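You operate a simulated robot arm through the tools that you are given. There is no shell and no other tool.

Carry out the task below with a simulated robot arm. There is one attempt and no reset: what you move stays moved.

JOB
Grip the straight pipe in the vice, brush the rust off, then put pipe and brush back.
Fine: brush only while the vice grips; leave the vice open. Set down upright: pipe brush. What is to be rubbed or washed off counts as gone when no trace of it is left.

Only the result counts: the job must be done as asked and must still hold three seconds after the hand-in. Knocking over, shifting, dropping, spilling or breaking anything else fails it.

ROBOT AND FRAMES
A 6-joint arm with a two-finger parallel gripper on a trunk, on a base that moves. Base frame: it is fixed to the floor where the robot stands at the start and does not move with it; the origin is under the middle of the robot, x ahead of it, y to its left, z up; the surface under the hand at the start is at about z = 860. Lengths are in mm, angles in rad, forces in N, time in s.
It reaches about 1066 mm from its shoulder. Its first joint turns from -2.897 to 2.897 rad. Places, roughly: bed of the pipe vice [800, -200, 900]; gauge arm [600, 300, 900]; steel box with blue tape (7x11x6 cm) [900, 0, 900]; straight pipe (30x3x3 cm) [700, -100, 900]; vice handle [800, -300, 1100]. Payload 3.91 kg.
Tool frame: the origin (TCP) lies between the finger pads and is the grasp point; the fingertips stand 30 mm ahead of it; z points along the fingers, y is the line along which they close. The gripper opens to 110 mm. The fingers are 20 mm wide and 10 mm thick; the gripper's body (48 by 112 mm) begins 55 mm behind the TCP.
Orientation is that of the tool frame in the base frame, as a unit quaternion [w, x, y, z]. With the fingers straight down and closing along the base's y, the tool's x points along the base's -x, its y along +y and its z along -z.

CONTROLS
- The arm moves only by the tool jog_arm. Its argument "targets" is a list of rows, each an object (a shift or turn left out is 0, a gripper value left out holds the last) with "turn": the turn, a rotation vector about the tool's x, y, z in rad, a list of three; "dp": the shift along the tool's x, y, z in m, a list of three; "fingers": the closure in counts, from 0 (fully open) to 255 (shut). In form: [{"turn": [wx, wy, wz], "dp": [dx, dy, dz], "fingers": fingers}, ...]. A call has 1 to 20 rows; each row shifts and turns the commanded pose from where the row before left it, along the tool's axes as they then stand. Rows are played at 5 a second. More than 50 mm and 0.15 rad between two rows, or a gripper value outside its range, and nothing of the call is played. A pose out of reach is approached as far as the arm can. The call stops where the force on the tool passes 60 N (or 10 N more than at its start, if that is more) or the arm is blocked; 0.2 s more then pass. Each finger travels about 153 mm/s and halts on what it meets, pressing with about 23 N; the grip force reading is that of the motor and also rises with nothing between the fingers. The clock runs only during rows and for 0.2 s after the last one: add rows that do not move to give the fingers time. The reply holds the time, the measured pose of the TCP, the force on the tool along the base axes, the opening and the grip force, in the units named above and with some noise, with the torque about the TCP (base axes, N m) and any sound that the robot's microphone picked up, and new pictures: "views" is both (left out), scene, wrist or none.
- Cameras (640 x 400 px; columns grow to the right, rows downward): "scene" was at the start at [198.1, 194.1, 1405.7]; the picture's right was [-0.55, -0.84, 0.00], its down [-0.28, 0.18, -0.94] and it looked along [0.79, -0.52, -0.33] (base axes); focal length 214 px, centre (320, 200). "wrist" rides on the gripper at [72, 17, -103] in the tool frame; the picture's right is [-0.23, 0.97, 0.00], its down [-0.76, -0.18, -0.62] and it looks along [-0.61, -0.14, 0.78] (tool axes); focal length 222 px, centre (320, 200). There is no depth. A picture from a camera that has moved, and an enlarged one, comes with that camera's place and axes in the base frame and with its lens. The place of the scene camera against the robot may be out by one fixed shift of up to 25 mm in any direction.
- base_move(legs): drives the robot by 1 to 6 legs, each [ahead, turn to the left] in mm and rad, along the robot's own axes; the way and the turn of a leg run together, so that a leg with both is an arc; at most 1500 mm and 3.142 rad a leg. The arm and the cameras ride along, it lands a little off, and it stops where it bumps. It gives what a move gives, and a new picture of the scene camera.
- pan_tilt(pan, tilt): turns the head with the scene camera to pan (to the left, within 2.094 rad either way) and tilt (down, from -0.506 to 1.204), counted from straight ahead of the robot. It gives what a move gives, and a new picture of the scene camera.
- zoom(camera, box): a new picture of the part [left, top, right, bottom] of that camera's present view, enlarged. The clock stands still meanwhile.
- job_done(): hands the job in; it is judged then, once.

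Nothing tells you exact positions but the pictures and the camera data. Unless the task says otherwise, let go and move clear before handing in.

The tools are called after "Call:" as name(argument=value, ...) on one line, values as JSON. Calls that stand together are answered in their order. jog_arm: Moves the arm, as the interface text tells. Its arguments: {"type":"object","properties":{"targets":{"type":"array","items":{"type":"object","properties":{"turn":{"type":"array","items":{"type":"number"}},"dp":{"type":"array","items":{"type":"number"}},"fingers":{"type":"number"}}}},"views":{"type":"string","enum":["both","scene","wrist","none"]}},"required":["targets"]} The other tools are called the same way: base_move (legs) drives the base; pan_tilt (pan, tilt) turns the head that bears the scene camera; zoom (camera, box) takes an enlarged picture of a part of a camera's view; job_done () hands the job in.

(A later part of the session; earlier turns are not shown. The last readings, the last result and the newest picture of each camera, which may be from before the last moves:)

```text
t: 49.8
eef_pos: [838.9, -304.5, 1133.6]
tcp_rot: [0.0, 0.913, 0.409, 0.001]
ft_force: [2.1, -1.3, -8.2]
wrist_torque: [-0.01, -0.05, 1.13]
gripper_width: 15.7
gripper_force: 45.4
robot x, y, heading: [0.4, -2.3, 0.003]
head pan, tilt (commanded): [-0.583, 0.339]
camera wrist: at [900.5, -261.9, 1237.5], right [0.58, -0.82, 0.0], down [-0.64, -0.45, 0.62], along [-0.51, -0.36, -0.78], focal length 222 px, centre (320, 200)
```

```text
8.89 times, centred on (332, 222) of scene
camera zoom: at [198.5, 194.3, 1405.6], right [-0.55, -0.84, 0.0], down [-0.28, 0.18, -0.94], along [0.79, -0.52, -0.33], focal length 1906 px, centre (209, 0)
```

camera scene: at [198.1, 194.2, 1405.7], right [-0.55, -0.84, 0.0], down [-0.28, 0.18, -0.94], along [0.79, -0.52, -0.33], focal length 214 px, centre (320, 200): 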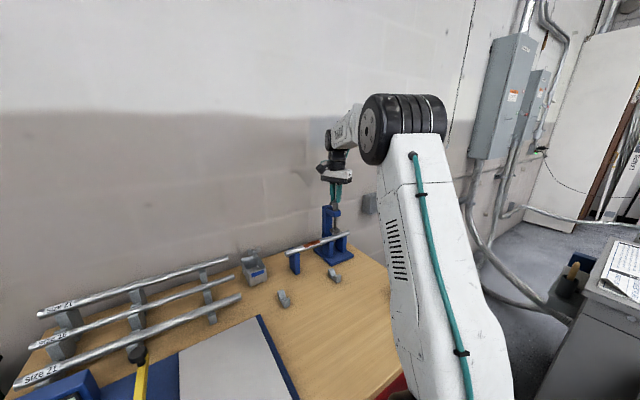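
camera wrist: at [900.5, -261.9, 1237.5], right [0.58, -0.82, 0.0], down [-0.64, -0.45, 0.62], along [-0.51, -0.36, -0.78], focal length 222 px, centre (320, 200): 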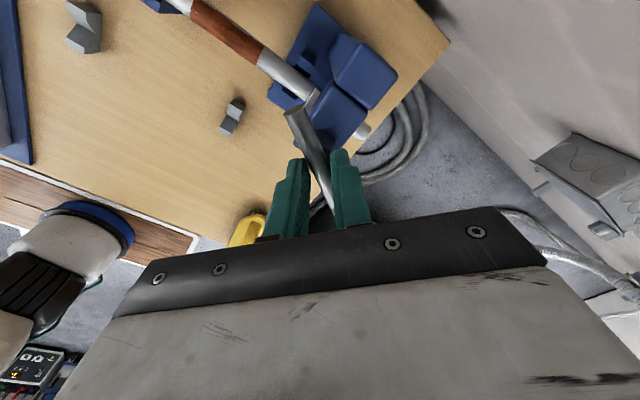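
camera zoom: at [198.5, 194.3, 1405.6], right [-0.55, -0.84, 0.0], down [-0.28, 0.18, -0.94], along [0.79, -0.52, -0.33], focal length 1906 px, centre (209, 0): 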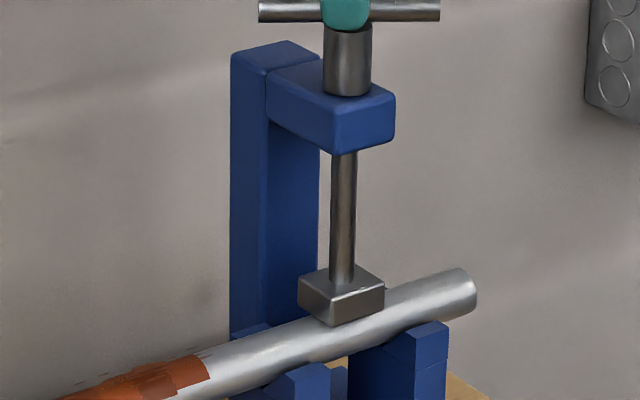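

The bar is now blocked with ~1.1 N·m, and the pad sits firmly on the pipe. I'll open the fingers and rise away, then verify the vice stays closed.

Call:
jog_arm(targets=[{"fingers": 220}, {"fingers": 190}, {"fingers": 150}, {"fingers": 130}, {"fingers": 130}, {"dp": [0, 0, -0.02]}, {"dp": [0, 0, -0.04]}, {"dp": [0, 0, -0.045]}, {"dp": [0, 0, 0]}])

Call:
zoom(camera="scene", box=[280, 190, 360, 270])

Call:
zoom(camera="scene", box=[315, 200, 350, 245])

```text
t: 51.8
eef_pos: [837.6, -304.7, 1238.8]
tcp_rot: [0.0, 0.912, 0.41, 0.0]
ft_force: [-1.3, 0.3, -0.6]
wrist_torque: [-0.03, 0.0, -0.03]
gripper_width: 53.9
gripper_force: 0.0
robot x, y, heading: [0.8, 1.3, 0.003]
head pan, tilt (commanded): [-0.583, 0.339]
camera scene: at [198.1, 194.4, 1405.7], right [-0.55, -0.84, 0.0], down [-0.28, 0.18, -0.94], along [0.79, -0.52, -0.33], focal length 214 px, centre (320, 200)
camera wrist: at [898.4, -261.6, 1342.2], right [0.58, -0.82, 0.0], down [-0.64, -0.45, 0.62], along [-0.51, -0.36, -0.78], focal length 222 px, centre (320, 200)
```

scene: 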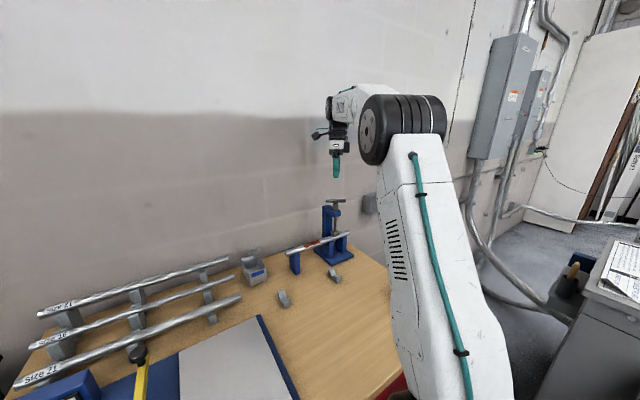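
wrist: 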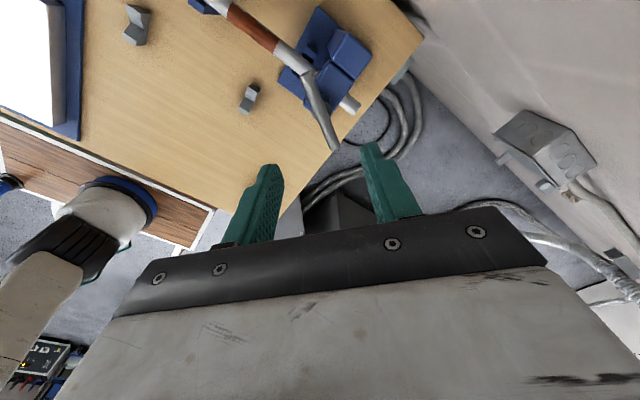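

```text
5.00 times, centred on (320, 230) of scene
camera zoom: at [198.1, 194.4, 1405.7], right [-0.55, -0.84, 0.0], down [-0.28, 0.18, -0.94], along [0.79, -0.52, -0.33], focal length 1072 px, centre (320, 50)
```

zoom: 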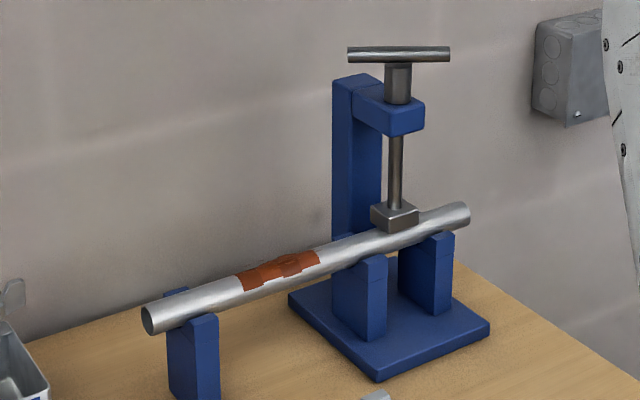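

```text
8.89 times, centred on (332, 222) of scene
camera zoom: at [198.1, 194.4, 1405.7], right [-0.55, -0.84, 0.0], down [-0.28, 0.18, -0.94], along [0.79, -0.52, -0.33], focal length 1906 px, centre (209, 0)
```

zoom: 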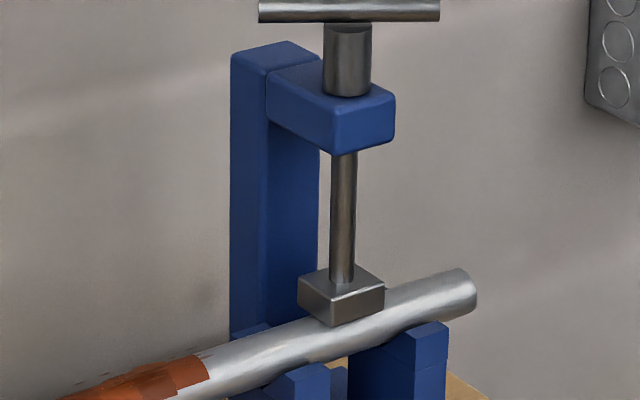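

The vice holds the pipe level. Next I'll inspect the rust's extent around the pipe, then go for the brush.

Call:
zoom(camera="wrist", box=[200, 0, 330, 90])

Call:
zoom(camera="scene", box=[290, 230, 330, 260])

```text
4.44 times, centred on (265, 45) of wrist
camera zoom: at [898.4, -261.6, 1342.2], right [0.58, -0.82, 0.0], down [-0.64, -0.45, 0.62], along [-0.51, -0.36, -0.78], focal length 987 px, centre (564, 889)
```

zoom: 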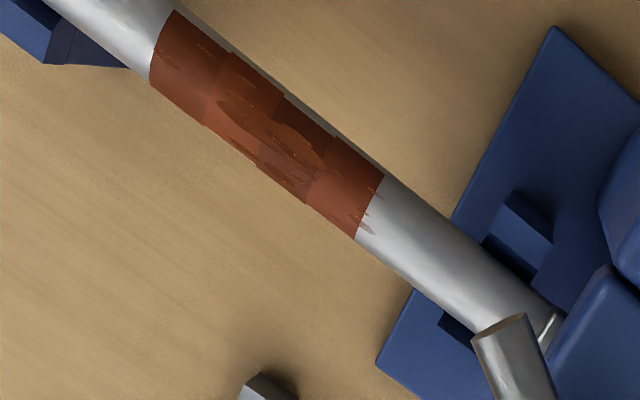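

```text
13.33 times, centred on (310, 245) of scene
camera zoom: at [198.1, 194.4, 1405.7], right [-0.55, -0.84, 0.0], down [-0.28, 0.18, -0.94], along [0.79, -0.52, -0.33], focal length 2860 px, centre (453, -400)
```

zoom: 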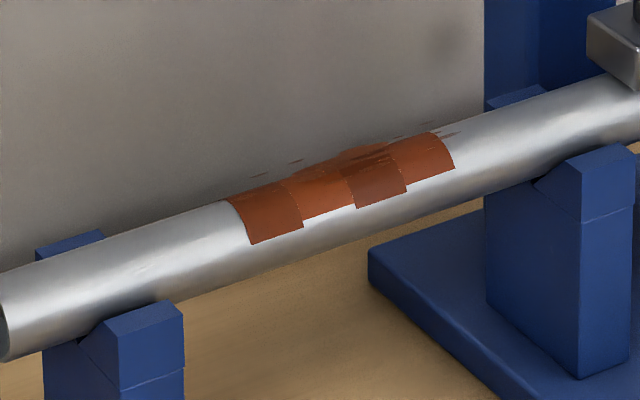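

The rust is four patches covering the upper arc (about ±60–75° from the top). Now I'll rotate the hand back to its default yaw and move above the brush.

Call:
jog_arm(targets=[{"turn": [0, 0, -0.1435]}, {"turn": [0, 0, -0.1435]}, {"turn": [0, 0, -0.1435]}, {"turn": [0, 0, -0.1435]}, {"turn": [0, 0, -0.1435]}, {"turn": [0, 0, -0.1435]}, {"turn": [0, 0, -0.1435]}, {"turn": [0, 0, -0.1435]}, {"turn": [0, 0, -0.1435]}, {"turn": [0, 0, -0.1435]}, {"turn": [0, 0, -0.1435]}, {"turn": [0, 0, -0.1435]}, {"turn": [0, 0, -0.1435]}, {"turn": [0, 0, -0.1435]}, {"turn": [0, 0, -0.1435]}, {"turn": [0, 0, -0.1435]}, {"dp": [0, 0, 0]}], views="none")

Call:
jog_arm(targets=[{"dp": [0.039, -0.0048, 0.008]}, {"dp": [0.039, -0.0048, 0.008]}, {"dp": [0.039, -0.0048, 0.008]}, {"dp": [0.039, -0.0048, 0.008]}, {"dp": [0.039, -0.0048, 0.008]}, {"dp": [0.039, -0.0048, 0.008]}, {"dp": [0.039, -0.0048, 0.008]}, {"dp": [0.039, -0.0048, 0.008]}, {"dp": [0.039, -0.0048, 0.008]}, {"dp": [0, 0, 0]}])

Call:
zoom(camera="wrist", box=[200, 0, 440, 200])

```text
t: 55.4
eef_pos: [839.0, -305.9, 1239.5]
tcp_rot: [0.0, 0.001, 1.0, 0.0]
ft_force: [-1.0, 0.5, 0.0]
wrist_torque: [-0.01, -0.05, -0.01]
gripper_width: 53.6
gripper_force: 0.0
robot x, y, heading: [3.2, -0.4, 0.001]
head pan, tilt (commanded): [-0.583, 0.339]
```

```text
t: 57.6
eef_pos: [487.1, -350.2, 1167.6]
tcp_rot: [0.0, 0.001, 1.0, 0.0]
ft_force: [-0.3, -0.2, -0.2]
wrist_torque: [0.03, -0.01, 0.02]
gripper_width: 53.9
gripper_force: 0.1
robot x, y, heading: [-1.9, 1.9, -0.002]
head pan, tilt (commanded): [-0.583, 0.339]
camera scene: at [198.1, 194.5, 1405.7], right [-0.55, -0.84, 0.0], down [-0.28, 0.18, -0.94], along [0.79, -0.52, -0.33], focal length 214 px, centre (320, 200)
camera wrist: at [415.4, -332.3, 1271.3], right [0.23, 0.97, 0.0], down [0.76, -0.18, 0.62], along [0.61, -0.14, -0.78], focal length 222 px, centre (320, 200)
```

scene: 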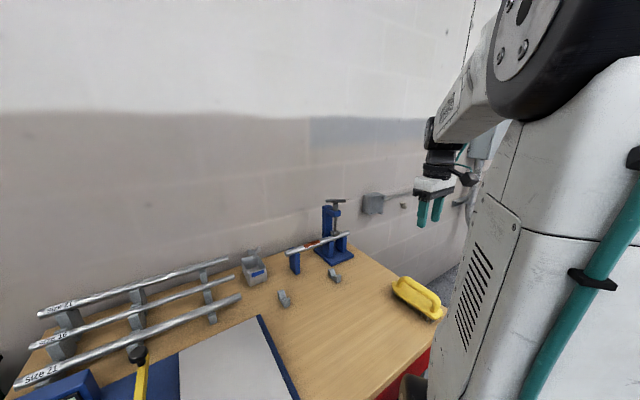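
wrist: 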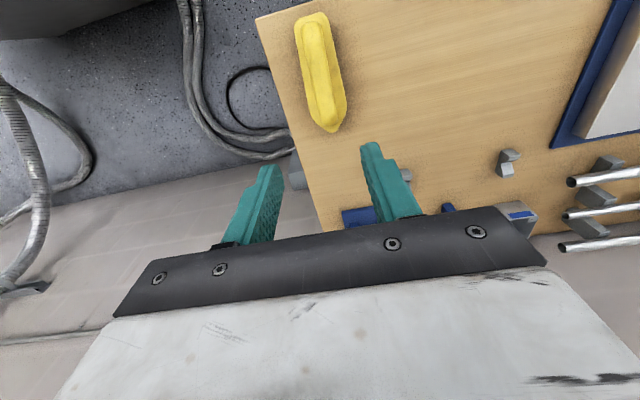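

```text
2.00 times, centred on (320, 100) of wrist
camera zoom: at [415.4, -332.3, 1271.3], right [0.23, 0.97, 0.0], down [0.76, -0.18, 0.62], along [0.61, -0.14, -0.78], focal length 444 px, centre (320, 400)
```

zoom: 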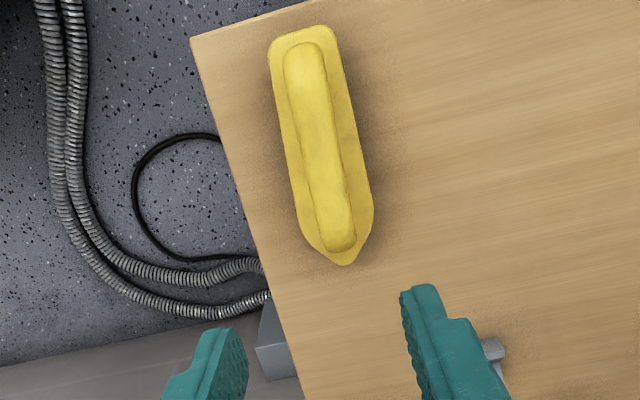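

The brush lies along x from about 406 to 566 at y≈-344; its handle arch has its top near z≈942 with a gap above the plate. I'll descend part way and verify alignment.

Call:
jog_arm(targets=[{"dp": [0.005, 0.006, 0.04]}, {"dp": [0, 0, 0.045]}, {"dp": [0, 0, 0.045]}, {"dp": [0, 0, 0.03]}, {"dp": [0, 0, 0]}])

Call:
zoom(camera="wrist", box=[200, 0, 440, 240])

Call:
zoom(camera="scene", box=[370, 210, 480, 330])

```text
t: 58.8
eef_pos: [484.0, -340.2, 1007.6]
tcp_rot: [-0.001, 0.002, 1.0, -0.001]
ft_force: [-0.6, 0.8, -0.6]
wrist_torque: [0.0, -0.05, 0.02]
gripper_width: 53.9
gripper_force: 0.0
robot x, y, heading: [-1.5, 1.9, 0.004]
head pan, tilt (commanded): [-0.583, 0.339]
camera scene: at [198.0, 194.5, 1405.7], right [-0.55, -0.84, 0.0], down [-0.28, 0.18, -0.94], along [0.79, -0.52, -0.33], focal length 214 px, centre (320, 200)
camera wrist: at [411.1, -323.1, 1110.5], right [0.23, 0.97, 0.0], down [0.76, -0.18, 0.62], along [0.61, -0.14, -0.78], focal length 222 px, centre (320, 200)
```

scene: 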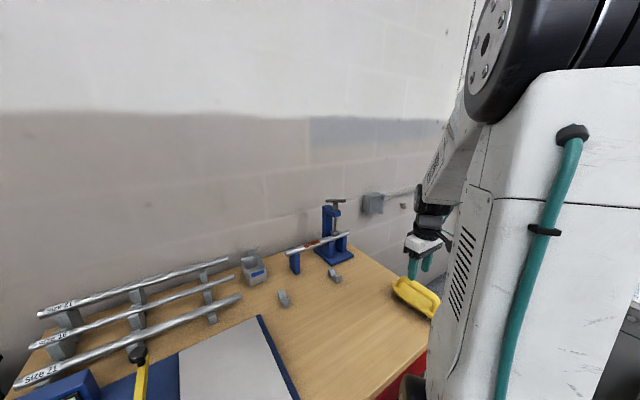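
wrist: 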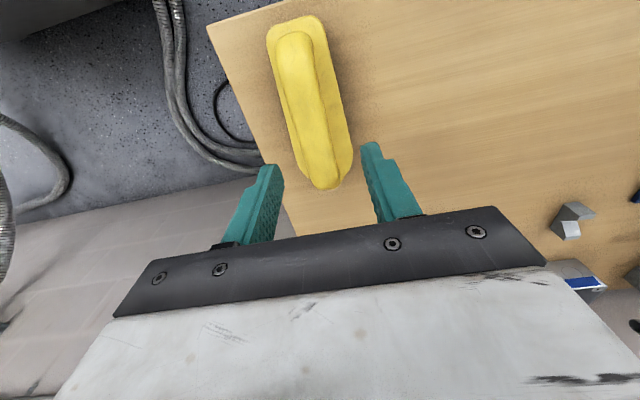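

```text
1.67 times, centred on (320, 120) of wrist
camera zoom: at [411.1, -323.1, 1110.5], right [0.23, 0.97, 0.0], down [0.76, -0.18, 0.62], along [0.61, -0.14, -0.78], focal length 370 px, centre (320, 333)
```

zoom: 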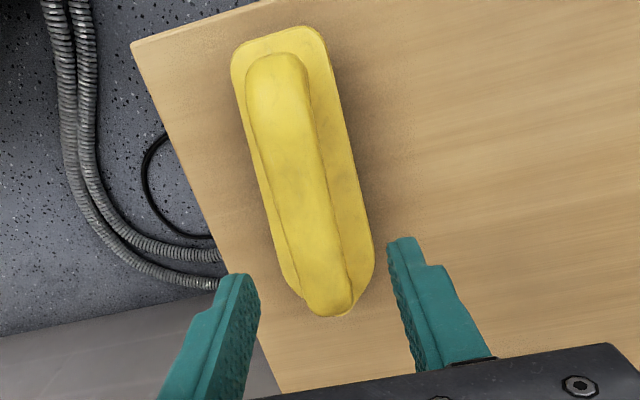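

```text
3.33 times, centred on (425, 270) of scene
camera zoom: at [198.0, 194.5, 1405.7], right [-0.55, -0.84, 0.0], down [-0.28, 0.18, -0.94], along [0.79, -0.52, -0.33], focal length 715 px, centre (-30, -33)
```

zoom: 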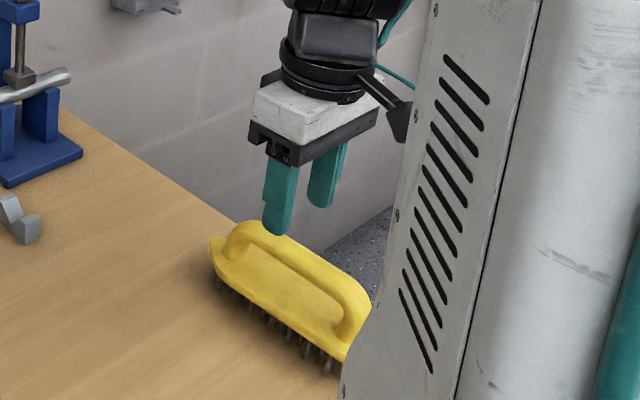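

The image shows the handle 6 mm to the -y side of the tool axis. I'll correct that, descend to straddle the handle and check before closing.

Call:
jog_arm(targets=[{"dp": [0, -0.006, 0.02]}, {"dp": [0, 0, 0.03]}, {"dp": [0, 0, 0.018]}, {"dp": [0, 0, 0]}])

Call:
zoom(camera="wrist", box=[200, 0, 440, 240])

Call:
zoom(camera="scene", box=[370, 210, 480, 330])

```text
t: 59.8
eef_pos: [482.7, -346.6, 938.6]
tcp_rot: [0.0, 0.002, 1.0, 0.0]
ft_force: [0.0, -0.5, 0.2]
wrist_torque: [-0.02, 0.01, 0.01]
gripper_width: 53.8
gripper_force: 0.1
robot x, y, heading: [0.4, -1.0, 0.003]
head pan, tilt (commanded): [-0.583, 0.339]
camera scene: at [198.0, 194.5, 1405.7], right [-0.55, -0.84, 0.0], down [-0.28, 0.18, -0.94], along [0.79, -0.52, -0.33], focal length 214 px, centre (320, 200)
camera wrist: at [411.4, -328.5, 1041.6], right [0.23, 0.97, 0.0], down [0.76, -0.18, 0.62], along [0.61, -0.14, -0.78], focal length 222 px, centre (320, 200)
```

scene: 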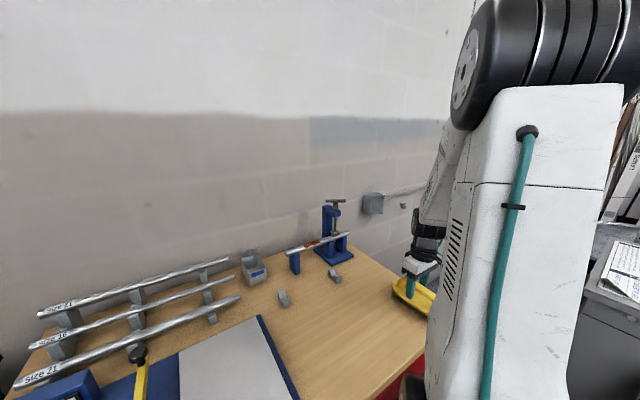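
wrist: 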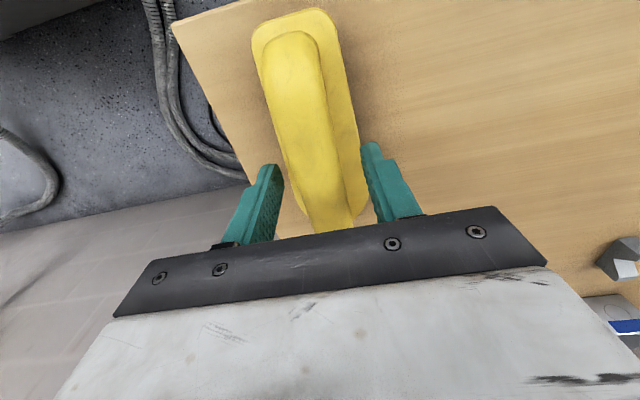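

```text
1.67 times, centred on (320, 120) of wrist
camera zoom: at [411.4, -328.5, 1041.6], right [0.23, 0.97, 0.0], down [0.76, -0.18, 0.62], along [0.61, -0.14, -0.78], focal length 370 px, centre (320, 333)
```

zoom: 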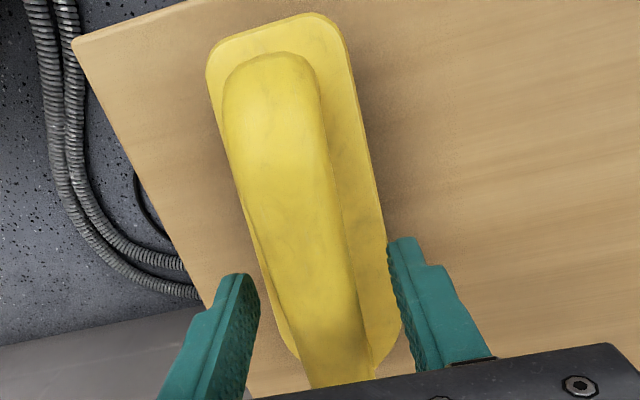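

```text
3.33 times, centred on (425, 270) of scene
camera zoom: at [198.0, 194.5, 1405.7], right [-0.55, -0.84, 0.0], down [-0.28, 0.18, -0.94], along [0.79, -0.52, -0.33], focal length 715 px, centre (-30, -33)
```

zoom: 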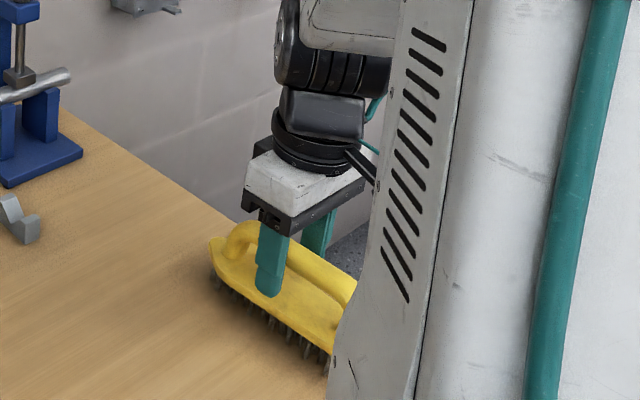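

The fingers straddle the handle with no contact. Closing on the handle and lifting slightly.

Call:
jog_arm(targets=[{"fingers": 170}, {"fingers": 255}, {"fingers": 255}, {"fingers": 255}, {"dp": [0, 0, 0]}], views="wrist")

```text
t: 61.0
eef_pos: [484.2, -346.3, 938.6]
tcp_rot: [0.0, 0.002, 1.0, 0.001]
ft_force: [-0.6, 0.5, 0.1]
wrist_torque: [0.01, 0.0, -0.01]
gripper_width: 25.5
gripper_force: 23.0
robot x, y, heading: [1.2, -3.2, 0.002]
head pan, tilt (commanded): [-0.583, 0.339]
camera wrist: at [411.5, -328.6, 1041.8], right [0.23, 0.97, 0.0], down [0.76, -0.18, 0.62], along [0.61, -0.14, -0.78], focal length 222 px, centre (320, 200)
```

wrist: 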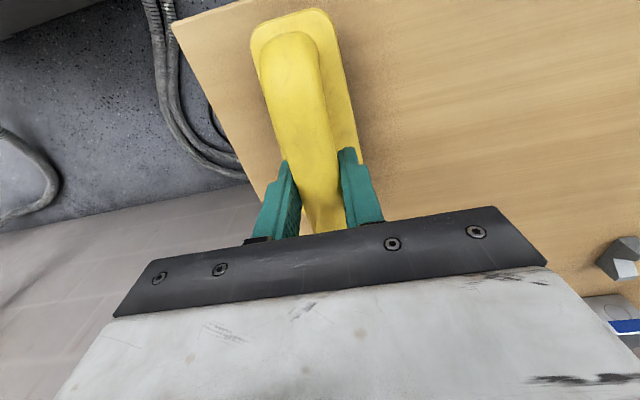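

The brush is gripped at 25.5 mm. I'll lift it straight up and check that it hangs level.

Call:
jog_arm(targets=[{"dp": [0, 0, -0.02]}, {"dp": [0, 0, -0.04]}, {"dp": [0, 0, -0.045]}, {"dp": [0, 0, -0.045]}, {"dp": [0, 0, -0.045]}, {"dp": [0, 0, 0]}, {"dp": [0, 0, 0]}])

Call:
zoom(camera="scene", box=[370, 150, 480, 290])

```text
t: 62.6
eef_pos: [483.7, -348.7, 1135.0]
tcp_rot: [-0.001, 0.001, 1.0, 0.001]
ft_force: [0.4, -0.1, -1.3]
wrist_torque: [0.02, 0.02, 0.02]
gripper_width: 25.5
gripper_force: 22.9
robot x, y, heading: [-0.5, 2.9, -0.001]
head pan, tilt (commanded): [-0.583, 0.339]
camera scene: at [198.1, 194.5, 1405.7], right [-0.55, -0.84, 0.0], down [-0.28, 0.18, -0.94], along [0.79, -0.52, -0.33], focal length 214 px, centre (320, 200)
camera wrist: at [412.3, -331.1, 1237.9], right [0.23, 0.97, 0.0], down [0.76, -0.18, 0.62], along [0.61, -0.14, -0.78], focal length 222 px, centre (320, 200)
```

scene: 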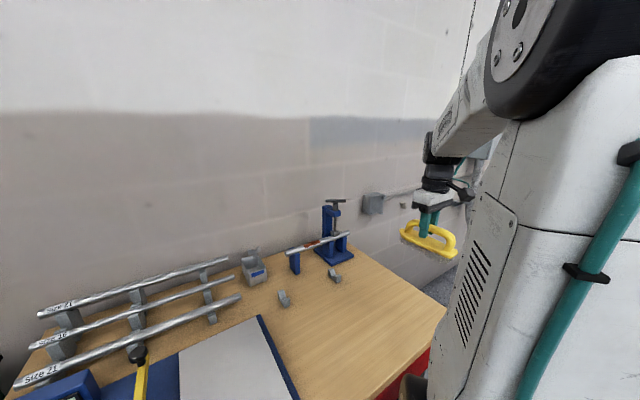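
wrist: 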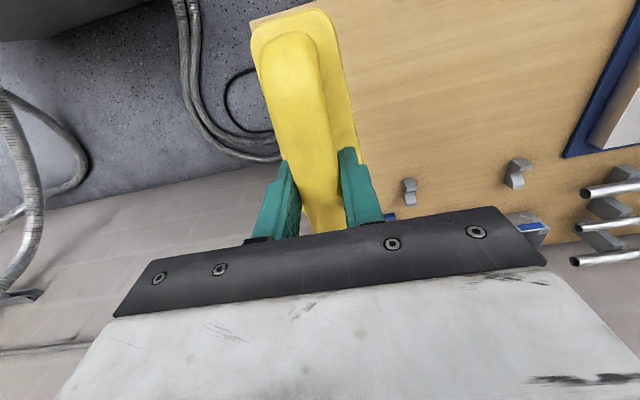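

```text
2.86 times, centred on (425, 220) of scene
camera zoom: at [198.1, 194.5, 1405.7], right [-0.55, -0.84, 0.0], down [-0.28, 0.18, -0.94], along [0.79, -0.52, -0.33], focal length 613 px, centre (20, 143)
```

zoom: 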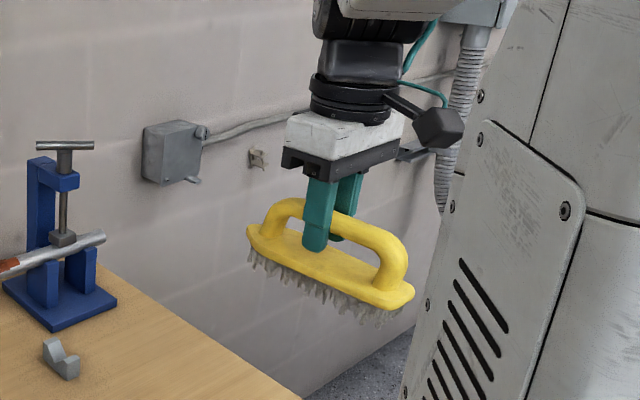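

The brush hangs level with bristles about 79 mm below the TCP. I'll carry it over, first along +y then +x, to a spot above the rust near y≈-180 clear of the T-handle.

Call:
jog_arm(targets=[{"dp": [0, 0.042, 0]}, {"dp": [0, 0.042, 0]}, {"dp": [0, 0.042, 0]}, {"dp": [0, 0.042, 0]}, {"dp": [-0.0445, 0, 0]}, {"dp": [-0.0445, 0, 0]}, {"dp": [-0.0445, 0, 0]}, {"dp": [-0.0445, 0, 0]}, {"dp": [-0.0445, 0, 0]}, {"dp": [-0.0445, 0, 0]}, {"dp": [-0.0445, 0, 0]}, {"dp": [-0.0445, 0, 0]}, {"dp": [0, 0, 0]}])

Call:
zoom(camera="scene", box=[270, 170, 370, 270])

```text
t: 65.4
eef_pos: [840.0, -179.9, 1135.4]
tcp_rot: [-0.001, 0.002, 1.0, 0.0]
ft_force: [-0.1, -0.1, -0.9]
wrist_torque: [0.02, -0.03, -0.01]
gripper_width: 25.7
gripper_force: 23.3
robot x, y, heading: [1.1, 4.5, 0.002]
head pan, tilt (commanded): [-0.583, 0.339]
camera scene: at [198.1, 194.4, 1405.7], right [-0.55, -0.84, 0.0], down [-0.28, 0.18, -0.94], along [0.79, -0.52, -0.33], focal length 214 px, centre (320, 200)
camera wrist: at [768.4, -162.3, 1238.3], right [0.23, 0.97, 0.0], down [0.76, -0.18, 0.62], along [0.61, -0.14, -0.78], focal length 222 px, centre (320, 200)
```

scene: 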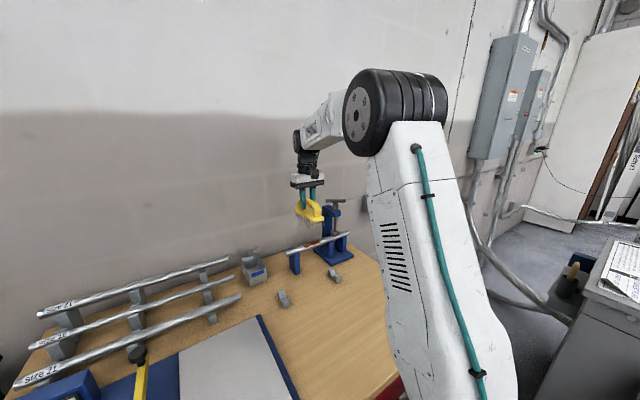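
wrist: 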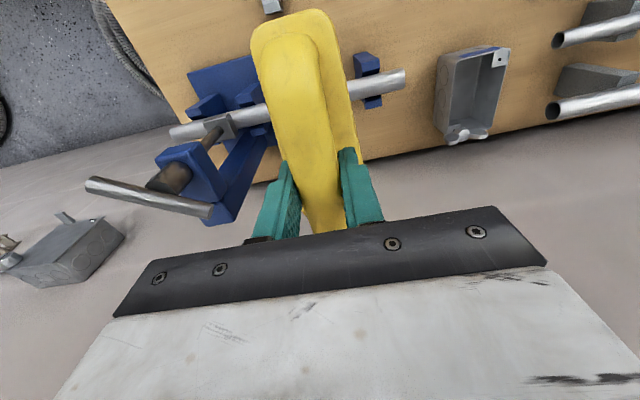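

```text
4.00 times, centred on (320, 220) of scene
camera zoom: at [198.1, 194.4, 1405.7], right [-0.55, -0.84, 0.0], down [-0.28, 0.18, -0.94], along [0.79, -0.52, -0.33], focal length 858 px, centre (320, 120)
```

zoom: 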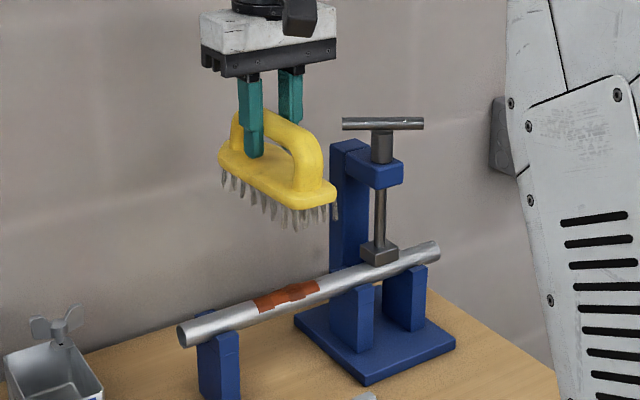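

The brush is above the rust. I'll lower until the bristles meet the pipe, watching the force.

Call:
jog_arm(targets=[{"dp": [0, 0, 0.04]}, {"dp": [0, 0, 0.035]}, {"dp": [0, 0, 0.012]}, {"dp": [0, 0, 0]}], views="none")

Call:
jog_arm(targets=[{"dp": [0, 0, 0.004]}, {"dp": [0, 0, 0.003]}, {"dp": [0, 0, 0]}], views="none")

Call:
jog_arm(targets=[{"dp": [0, 0, 0.002]}, {"dp": [0, 0, 0]}], views="none")

Call:
zoom(camera="scene", box=[280, 190, 360, 270])

```text
t: 66.4
eef_pos: [838.1, -178.5, 1046.2]
tcp_rot: [0.0, 0.002, 1.0, 0.0]
ft_force: [0.5, 0.2, -1.0]
wrist_torque: [-0.04, 0.0, -0.01]
gripper_width: 25.4
gripper_force: 22.9
robot x, y, heading: [2.1, 2.0, 0.001]
head pan, tilt (commanded): [-0.583, 0.339]
```

```text
t: 67.2
eef_pos: [840.5, -180.9, 1039.8]
tcp_rot: [0.0, 0.002, 1.0, 0.0]
ft_force: [-1.1, -0.7, -0.7]
wrist_torque: [-0.03, -0.01, 0.01]
gripper_width: 25.6
gripper_force: 23.2
robot x, y, heading: [-0.6, 0.8, 0.004]
head pan, tilt (commanded): [-0.583, 0.339]
```

```text
t: 67.8
eef_pos: [840.5, -179.5, 1038.6]
tcp_rot: [0.0, 0.002, 1.0, -0.001]
ft_force: [0.4, 0.0, -1.3]
wrist_torque: [-0.03, 0.01, 0.04]
gripper_width: 25.6
gripper_force: 22.8
robot x, y, heading: [4.4, 0.5, 0.003]
head pan, tilt (commanded): [-0.583, 0.339]
```

```text
5.00 times, centred on (320, 230) of scene
camera zoom: at [198.1, 194.5, 1405.7], right [-0.55, -0.84, 0.0], down [-0.28, 0.18, -0.94], along [0.79, -0.52, -0.33], focal length 1072 px, centre (320, 50)
```

zoom: 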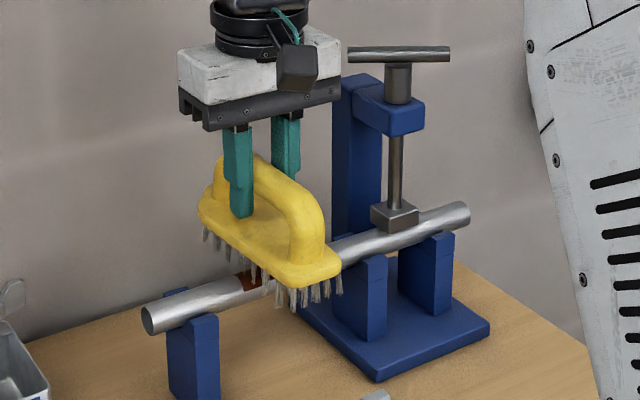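

Call:
jog_arm(targets=[{"dp": [0, 0, 0.002]}, {"dp": [0, 0, 0]}], views="none")

Call:
jog_arm(targets=[{"dp": [0, 0, 0.002]}, {"dp": [0, 0, 0]}], views="none")

Call:
jog_arm(targets=[{"dp": [0, 0, 0.002]}, {"dp": [0, 0, 0]}], views="none")

```text
t: 68.4
eef_pos: [839.6, -180.2, 1036.5]
tcp_rot: [0.0, 0.002, 1.0, 0.0]
ft_force: [0.4, 0.3, -1.4]
wrist_torque: [0.01, -0.02, -0.01]
gripper_width: 25.8
gripper_force: 22.9
robot x, y, heading: [0.9, 0.6, 0.004]
head pan, tilt (commanded): [-0.583, 0.339]
```

```text
t: 69.0
eef_pos: [839.6, -180.1, 1036.1]
tcp_rot: [0.001, 0.002, 1.0, 0.001]
ft_force: [1.9, 0.2, 13.1]
wrist_torque: [-0.09, -0.09, -0.01]
gripper_width: 25.4
gripper_force: 23.0
robot x, y, heading: [-1.0, 3.6, -0.0]
head pan, tilt (commanded): [-0.583, 0.339]
```

```text
t: 69.6
eef_pos: [838.9, -179.6, 1034.7]
tcp_rot: [0.0, 0.002, 1.0, 0.0]
ft_force: [1.7, 0.1, 19.8]
wrist_torque: [-0.12, -0.1, -0.05]
gripper_width: 25.5
gripper_force: 23.0
robot x, y, heading: [0.6, 2.5, -0.0]
head pan, tilt (commanded): [-0.583, 0.339]
```

Contact established at about 20 N. Now a first set of strokes along the pipe between y≈-198 and -157.

Call:
jog_arm(targets=[{"dp": [0, -0.009, 0]}, {"dp": [0, -0.009, 0]}, {"dp": [0, 0.01, 0]}, {"dp": [0, 0.01, 0]}, {"dp": [0, 0.01, 0]}, {"dp": [0, 0.011, 0]}, {"dp": [0, -0.011, 0]}, {"dp": [0, -0.01, 0]}, {"dp": [0, -0.01, 0]}, {"dp": [0, -0.01, 0]}, {"dp": [0, 0.01, 0]}, {"dp": [0, 0.01, 0]}, {"dp": [0, 0.01, 0]}, {"dp": [0, 0.011, 0]}, {"dp": [0, 0, 0]}])

Call:
zoom(camera="scene", box=[280, 190, 360, 270])

```text
t: 72.8
eef_pos: [839.6, -156.9, 1033.4]
tcp_rot: [0.0, 0.002, 1.0, 0.0]
ft_force: [1.0, -1.8, 11.1]
wrist_torque: [-0.01, 0.02, -0.01]
gripper_width: 25.4
gripper_force: 23.7
robot x, y, heading: [-1.2, -2.0, 0.002]
head pan, tilt (commanded): [-0.583, 0.339]
camera scene: at [197.7, 194.5, 1405.7], right [-0.55, -0.84, 0.0], down [-0.28, 0.18, -0.94], along [0.79, -0.52, -0.33], focal length 214 px, centre (320, 200)
camera wrist: at [767.0, -139.4, 1135.8], right [0.23, 0.97, 0.0], down [0.76, -0.18, 0.62], along [0.61, -0.14, -0.78], focal length 222 px, centre (320, 200)
```

scene: 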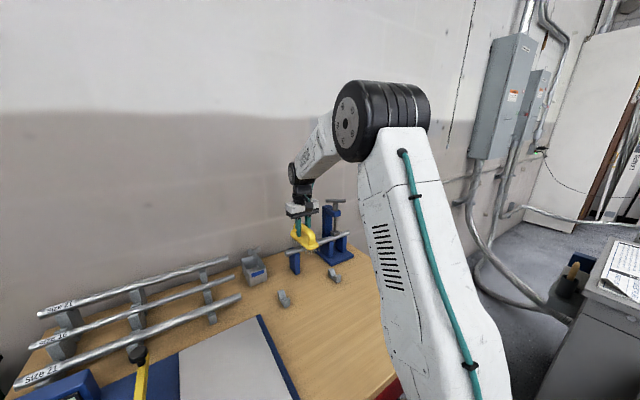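
wrist: 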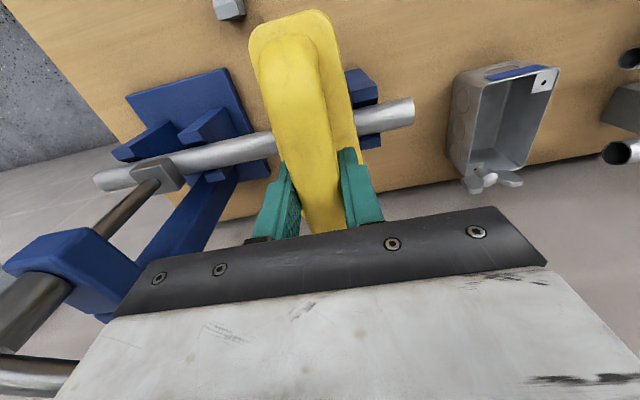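

```text
5.00 times, centred on (320, 230) of scene
camera zoom: at [197.7, 194.5, 1405.7], right [-0.55, -0.84, 0.0], down [-0.28, 0.18, -0.94], along [0.79, -0.52, -0.33], focal length 1072 px, centre (320, 50)
```

zoom: 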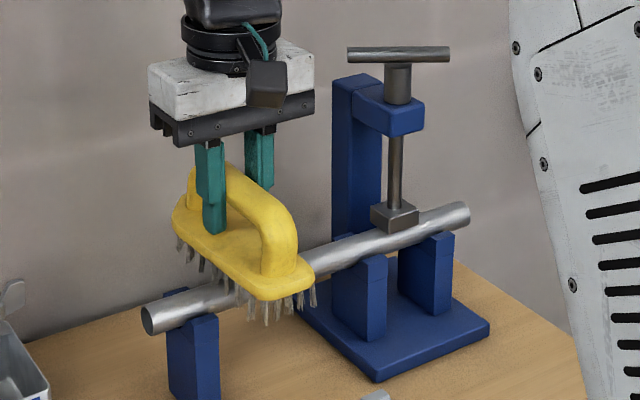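

The rust near the vice side looks gone already. I'll lift the brush to inspect all of the pipe.

Call:
jog_arm(targets=[{"dp": [0, 0, -0.03]}, {"dp": [0, 0, -0.045]}, {"dp": [0, 0, -0.045]}, {"dp": [0, 0, 0]}])

Call:
zoom(camera="scene", box=[290, 220, 350, 265])

```text
t: 73.8
eef_pos: [841.9, -156.1, 1151.6]
tcp_rot: [0.0, 0.001, 1.0, 0.0]
ft_force: [0.6, 0.1, -0.5]
wrist_torque: [-0.02, -0.04, 0.01]
gripper_width: 25.2
gripper_force: 22.9
robot x, y, heading: [-1.0, -0.2, -0.001]
head pan, tilt (commanded): [-0.583, 0.339]
camera scene: at [198.2, 194.5, 1405.7], right [-0.55, -0.84, 0.0], down [-0.28, 0.18, -0.94], along [0.79, -0.52, -0.33], focal length 214 px, centre (320, 200)
camera wrist: at [770.1, -139.8, 1255.2], right [0.23, 0.97, 0.0], down [0.76, -0.18, 0.62], along [0.61, -0.14, -0.78], focal length 222 px, centre (320, 200)
```

scene: 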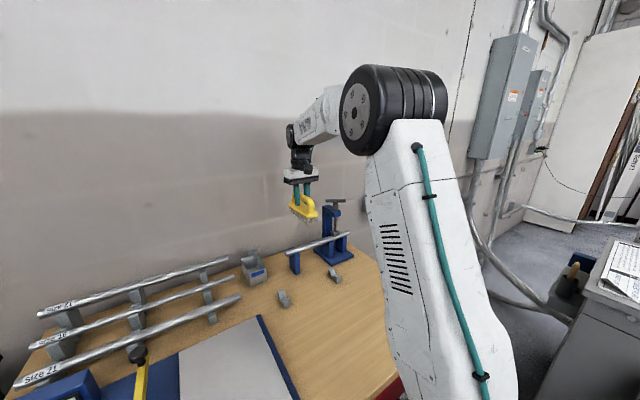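
wrist: 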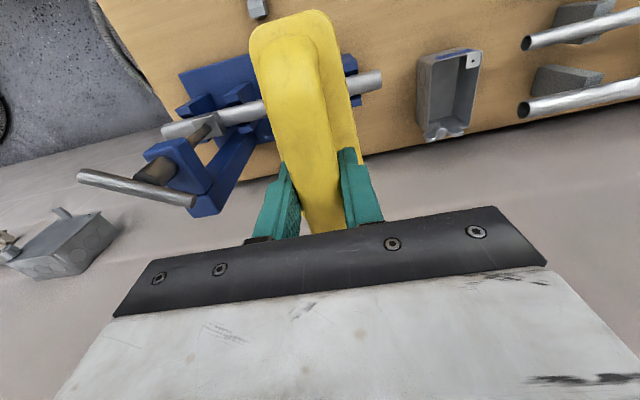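

```text
8.89 times, centred on (320, 242) of scene
camera zoom: at [198.2, 194.5, 1405.7], right [-0.55, -0.84, 0.0], down [-0.28, 0.18, -0.94], along [0.79, -0.52, -0.33], focal length 1906 px, centre (320, -178)
```

zoom: 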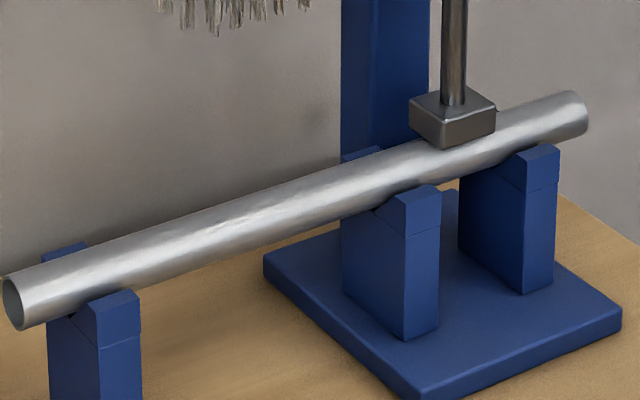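

From the scene camera the rust is completely gone. I'll raise and turn the hand to inspect the back side with the wrist camera.

Call:
jog_arm(targets=[{"dp": [0, 0.02, -0.04]}, {"dp": [-0.015, 0.03, -0.04]}, {"dp": [-0.015, 0.03, -0.02]}, {"turn": [0, 0, 0.1428]}, {"turn": [0, 0, 0.1428]}, {"turn": [0, 0, 0.1428]}, {"turn": [0, 0, 0.1428]}, {"turn": [0, 0, 0.1428]}, {"turn": [0, 0, 0.1428]}, {"turn": [0, 0, 0.1428]}, {"turn": [0, 0, 0.1428]}, {"turn": [0, 0, 0.1428]}, {"turn": [0, 0, 0.1428]}, {"turn": [0, 0, 0.1428]}, {"dp": [0, 0, 0]}])

Call:
zoom(camera="wrist", box=[180, 20, 340, 140])

```text
refused: row 2 steps farther than a row can; nothing moved
```

```text
3.33 times, centred on (260, 80) of wrist
camera zoom: at [770.1, -139.8, 1255.2], right [0.23, 0.97, 0.0], down [0.76, -0.18, 0.62], along [0.61, -0.14, -0.78], focal length 740 px, centre (520, 600)
```

zoom: 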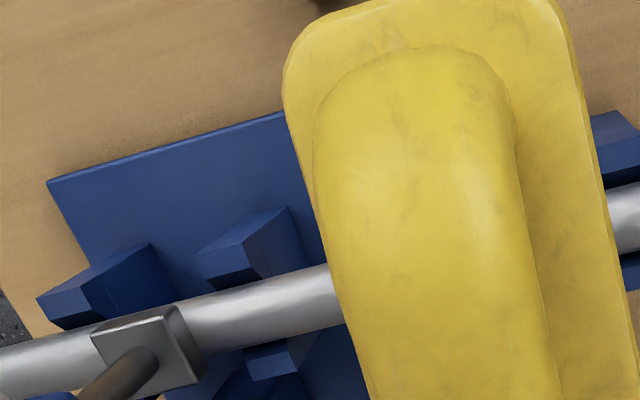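

That row was too long; I'll split the same motion into smaller steps.

Call:
jog_arm(targets=[{"dp": [0, 0.02, -0.035]}, {"dp": [0, 0.02, -0.035]}, {"dp": [-0.015, 0.02, -0.03]}, {"dp": [-0.015, 0.02, 0]}, {"turn": [0, 0, 0.1428]}, {"turn": [0, 0, 0.1428]}, {"turn": [0, 0, 0.1428]}, {"turn": [0, 0, 0.1428]}, {"turn": [0, 0, 0.1428]}, {"turn": [0, 0, 0.1428]}, {"turn": [0, 0, 0.1428]}, {"turn": [0, 0, 0.1428]}, {"turn": [0, 0, 0.1428]}, {"turn": [0, 0, 0.1428]}, {"turn": [0, 0, 0.1428]}, {"dp": [0, 0, 0]}])

Call:
zoom(camera="wrist", box=[180, 0, 380, 160])

```text
t: 77.2
eef_pos: [869.1, -77.2, 1252.6]
tcp_rot: [0.0, 0.709, 0.706, 0.0]
ft_force: [-0.7, -0.2, -1.6]
wrist_torque: [0.05, -0.01, 0.02]
gripper_width: 25.4
gripper_force: 23.1
robot x, y, heading: [-1.2, 1.7, 0.001]
head pan, tilt (commanded): [-0.583, 0.339]
camera scene: at [198.1, 194.5, 1405.7], right [-0.55, -0.84, 0.0], down [-0.28, 0.18, -0.94], along [0.79, -0.52, -0.33], focal length 214 px, centre (320, 200)
camera wrist: at [886.9, -4.7, 1355.3], right [0.97, -0.23, 0.0], down [-0.18, -0.76, 0.62], along [-0.14, -0.61, -0.78], focal length 222 px, centre (320, 200)
```

scene: 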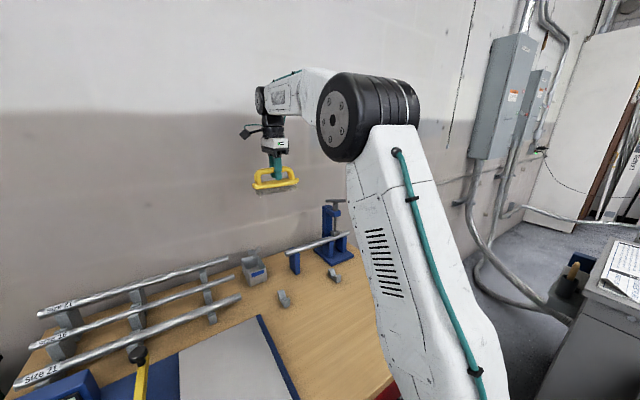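
wrist: 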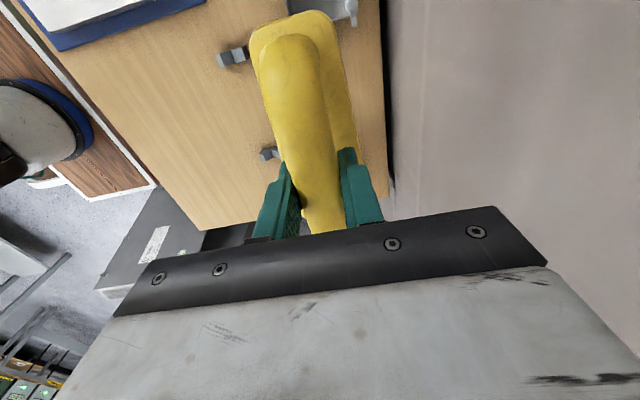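

```text
2.50 times, centred on (280, 80) of wrist
camera zoom: at [886.9, -4.7, 1355.3], right [0.97, -0.23, 0.0], down [-0.18, -0.76, 0.62], along [-0.14, -0.61, -0.78], focal length 555 px, centre (420, 500)
```

zoom: 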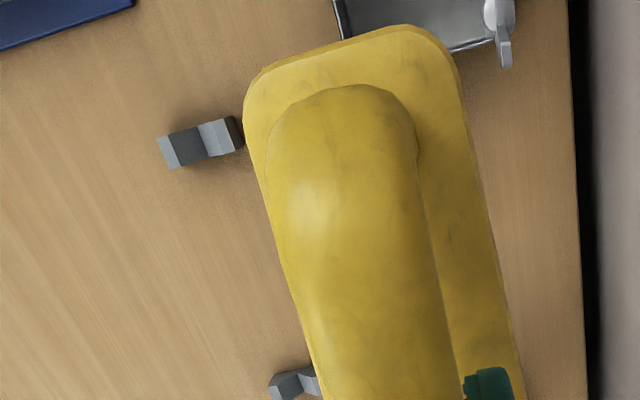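

The brush blocks the view at this yaw. I'll shift +y and turn another quarter so the camera looks from the wall side past the brush.

Call:
jog_arm(targets=[{"dp": [0.03, -0.01, 0]}, {"dp": [0.03, -0.01, 0]}, {"turn": [0, 0, 0.1428]}, {"turn": [0, 0, 0.1428]}, {"turn": [0, 0, 0.1428]}, {"turn": [0, 0, 0.1428]}, {"turn": [0, 0, 0.1428]}, {"turn": [0, 0, 0.1428]}, {"turn": [0, 0, 0.1428]}, {"turn": [0, 0, 0.1428]}, {"turn": [0, 0, 0.1428]}, {"turn": [0, 0, 0.1428]}, {"turn": [0, 0, 0.1428]}, {"dp": [0, 0, 0]}], views="wrist")

Call:
zoom(camera="wrist", box=[340, 0, 540, 130])

```text
t: 80.2
eef_pos: [851.1, -19.1, 1251.8]
tcp_rot: [-0.002, 0.997, 0.075, -0.001]
ft_force: [-0.3, 0.0, -1.1]
wrist_torque: [-0.01, 0.04, 0.04]
gripper_width: 25.2
gripper_force: 23.1
out of reach, approached as far as the arm can: row 13
robot x, y, heading: [-3.3, -1.2, 0.001]
head pan, tilt (commanded): [-0.583, 0.339]
camera wrist: at [925.1, -24.5, 1355.7], right [-0.08, -1.0, 0.0], down [-0.78, 0.06, 0.62], along [-0.62, 0.05, -0.78], focal length 222 px, centre (320, 200)
```

wrist: 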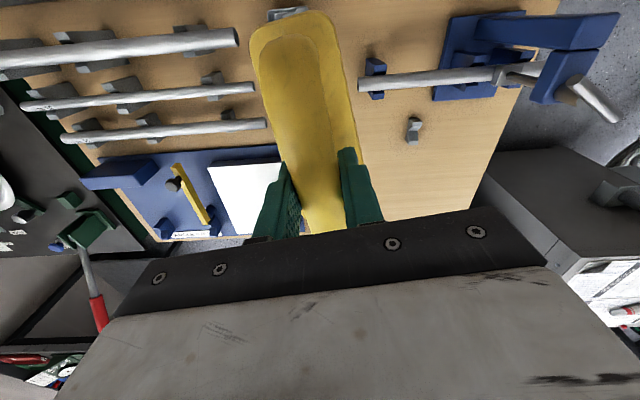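

```text
3.08 times, centred on (440, 65) of wrist
camera zoom: at [925.1, -24.5, 1355.7], right [-0.08, -1.0, 0.0], down [-0.78, 0.06, 0.62], along [-0.62, 0.05, -0.78], focal length 684 px, centre (-49, 615)
```

zoom: 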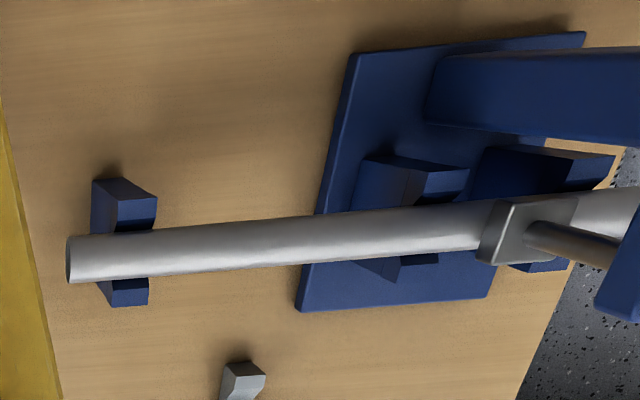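

The back and top of the pipe look clean. One tighter zoom to be sure there's no trace left.

Call:
zoom(camera="wrist", box=[380, 55, 450, 105])

Call:
zoom(camera="scene", box=[295, 228, 335, 258])

```text
8.00 times, centred on (415, 80) of wrist
camera zoom: at [925.1, -24.5, 1355.7], right [-0.08, -1.0, 0.0], down [-0.78, 0.06, 0.62], along [-0.62, 0.05, -0.78], focal length 1777 px, centre (-440, 1160)
```

zoom: 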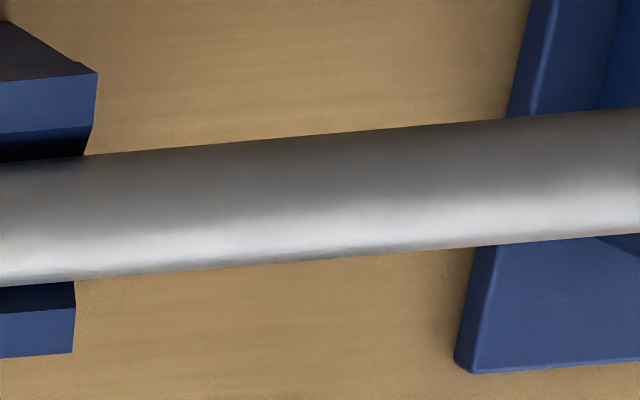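

```text
13.33 times, centred on (315, 243) of scene
camera zoom: at [198.1, 194.5, 1405.7], right [-0.55, -0.84, 0.0], down [-0.28, 0.18, -0.94], along [0.79, -0.52, -0.33], focal length 2860 px, centre (387, -373)
```

zoom: 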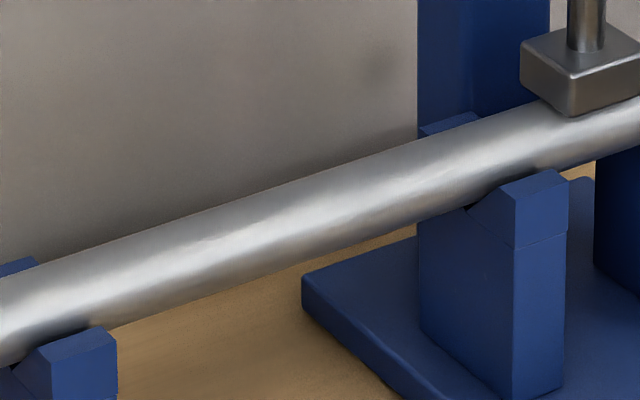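

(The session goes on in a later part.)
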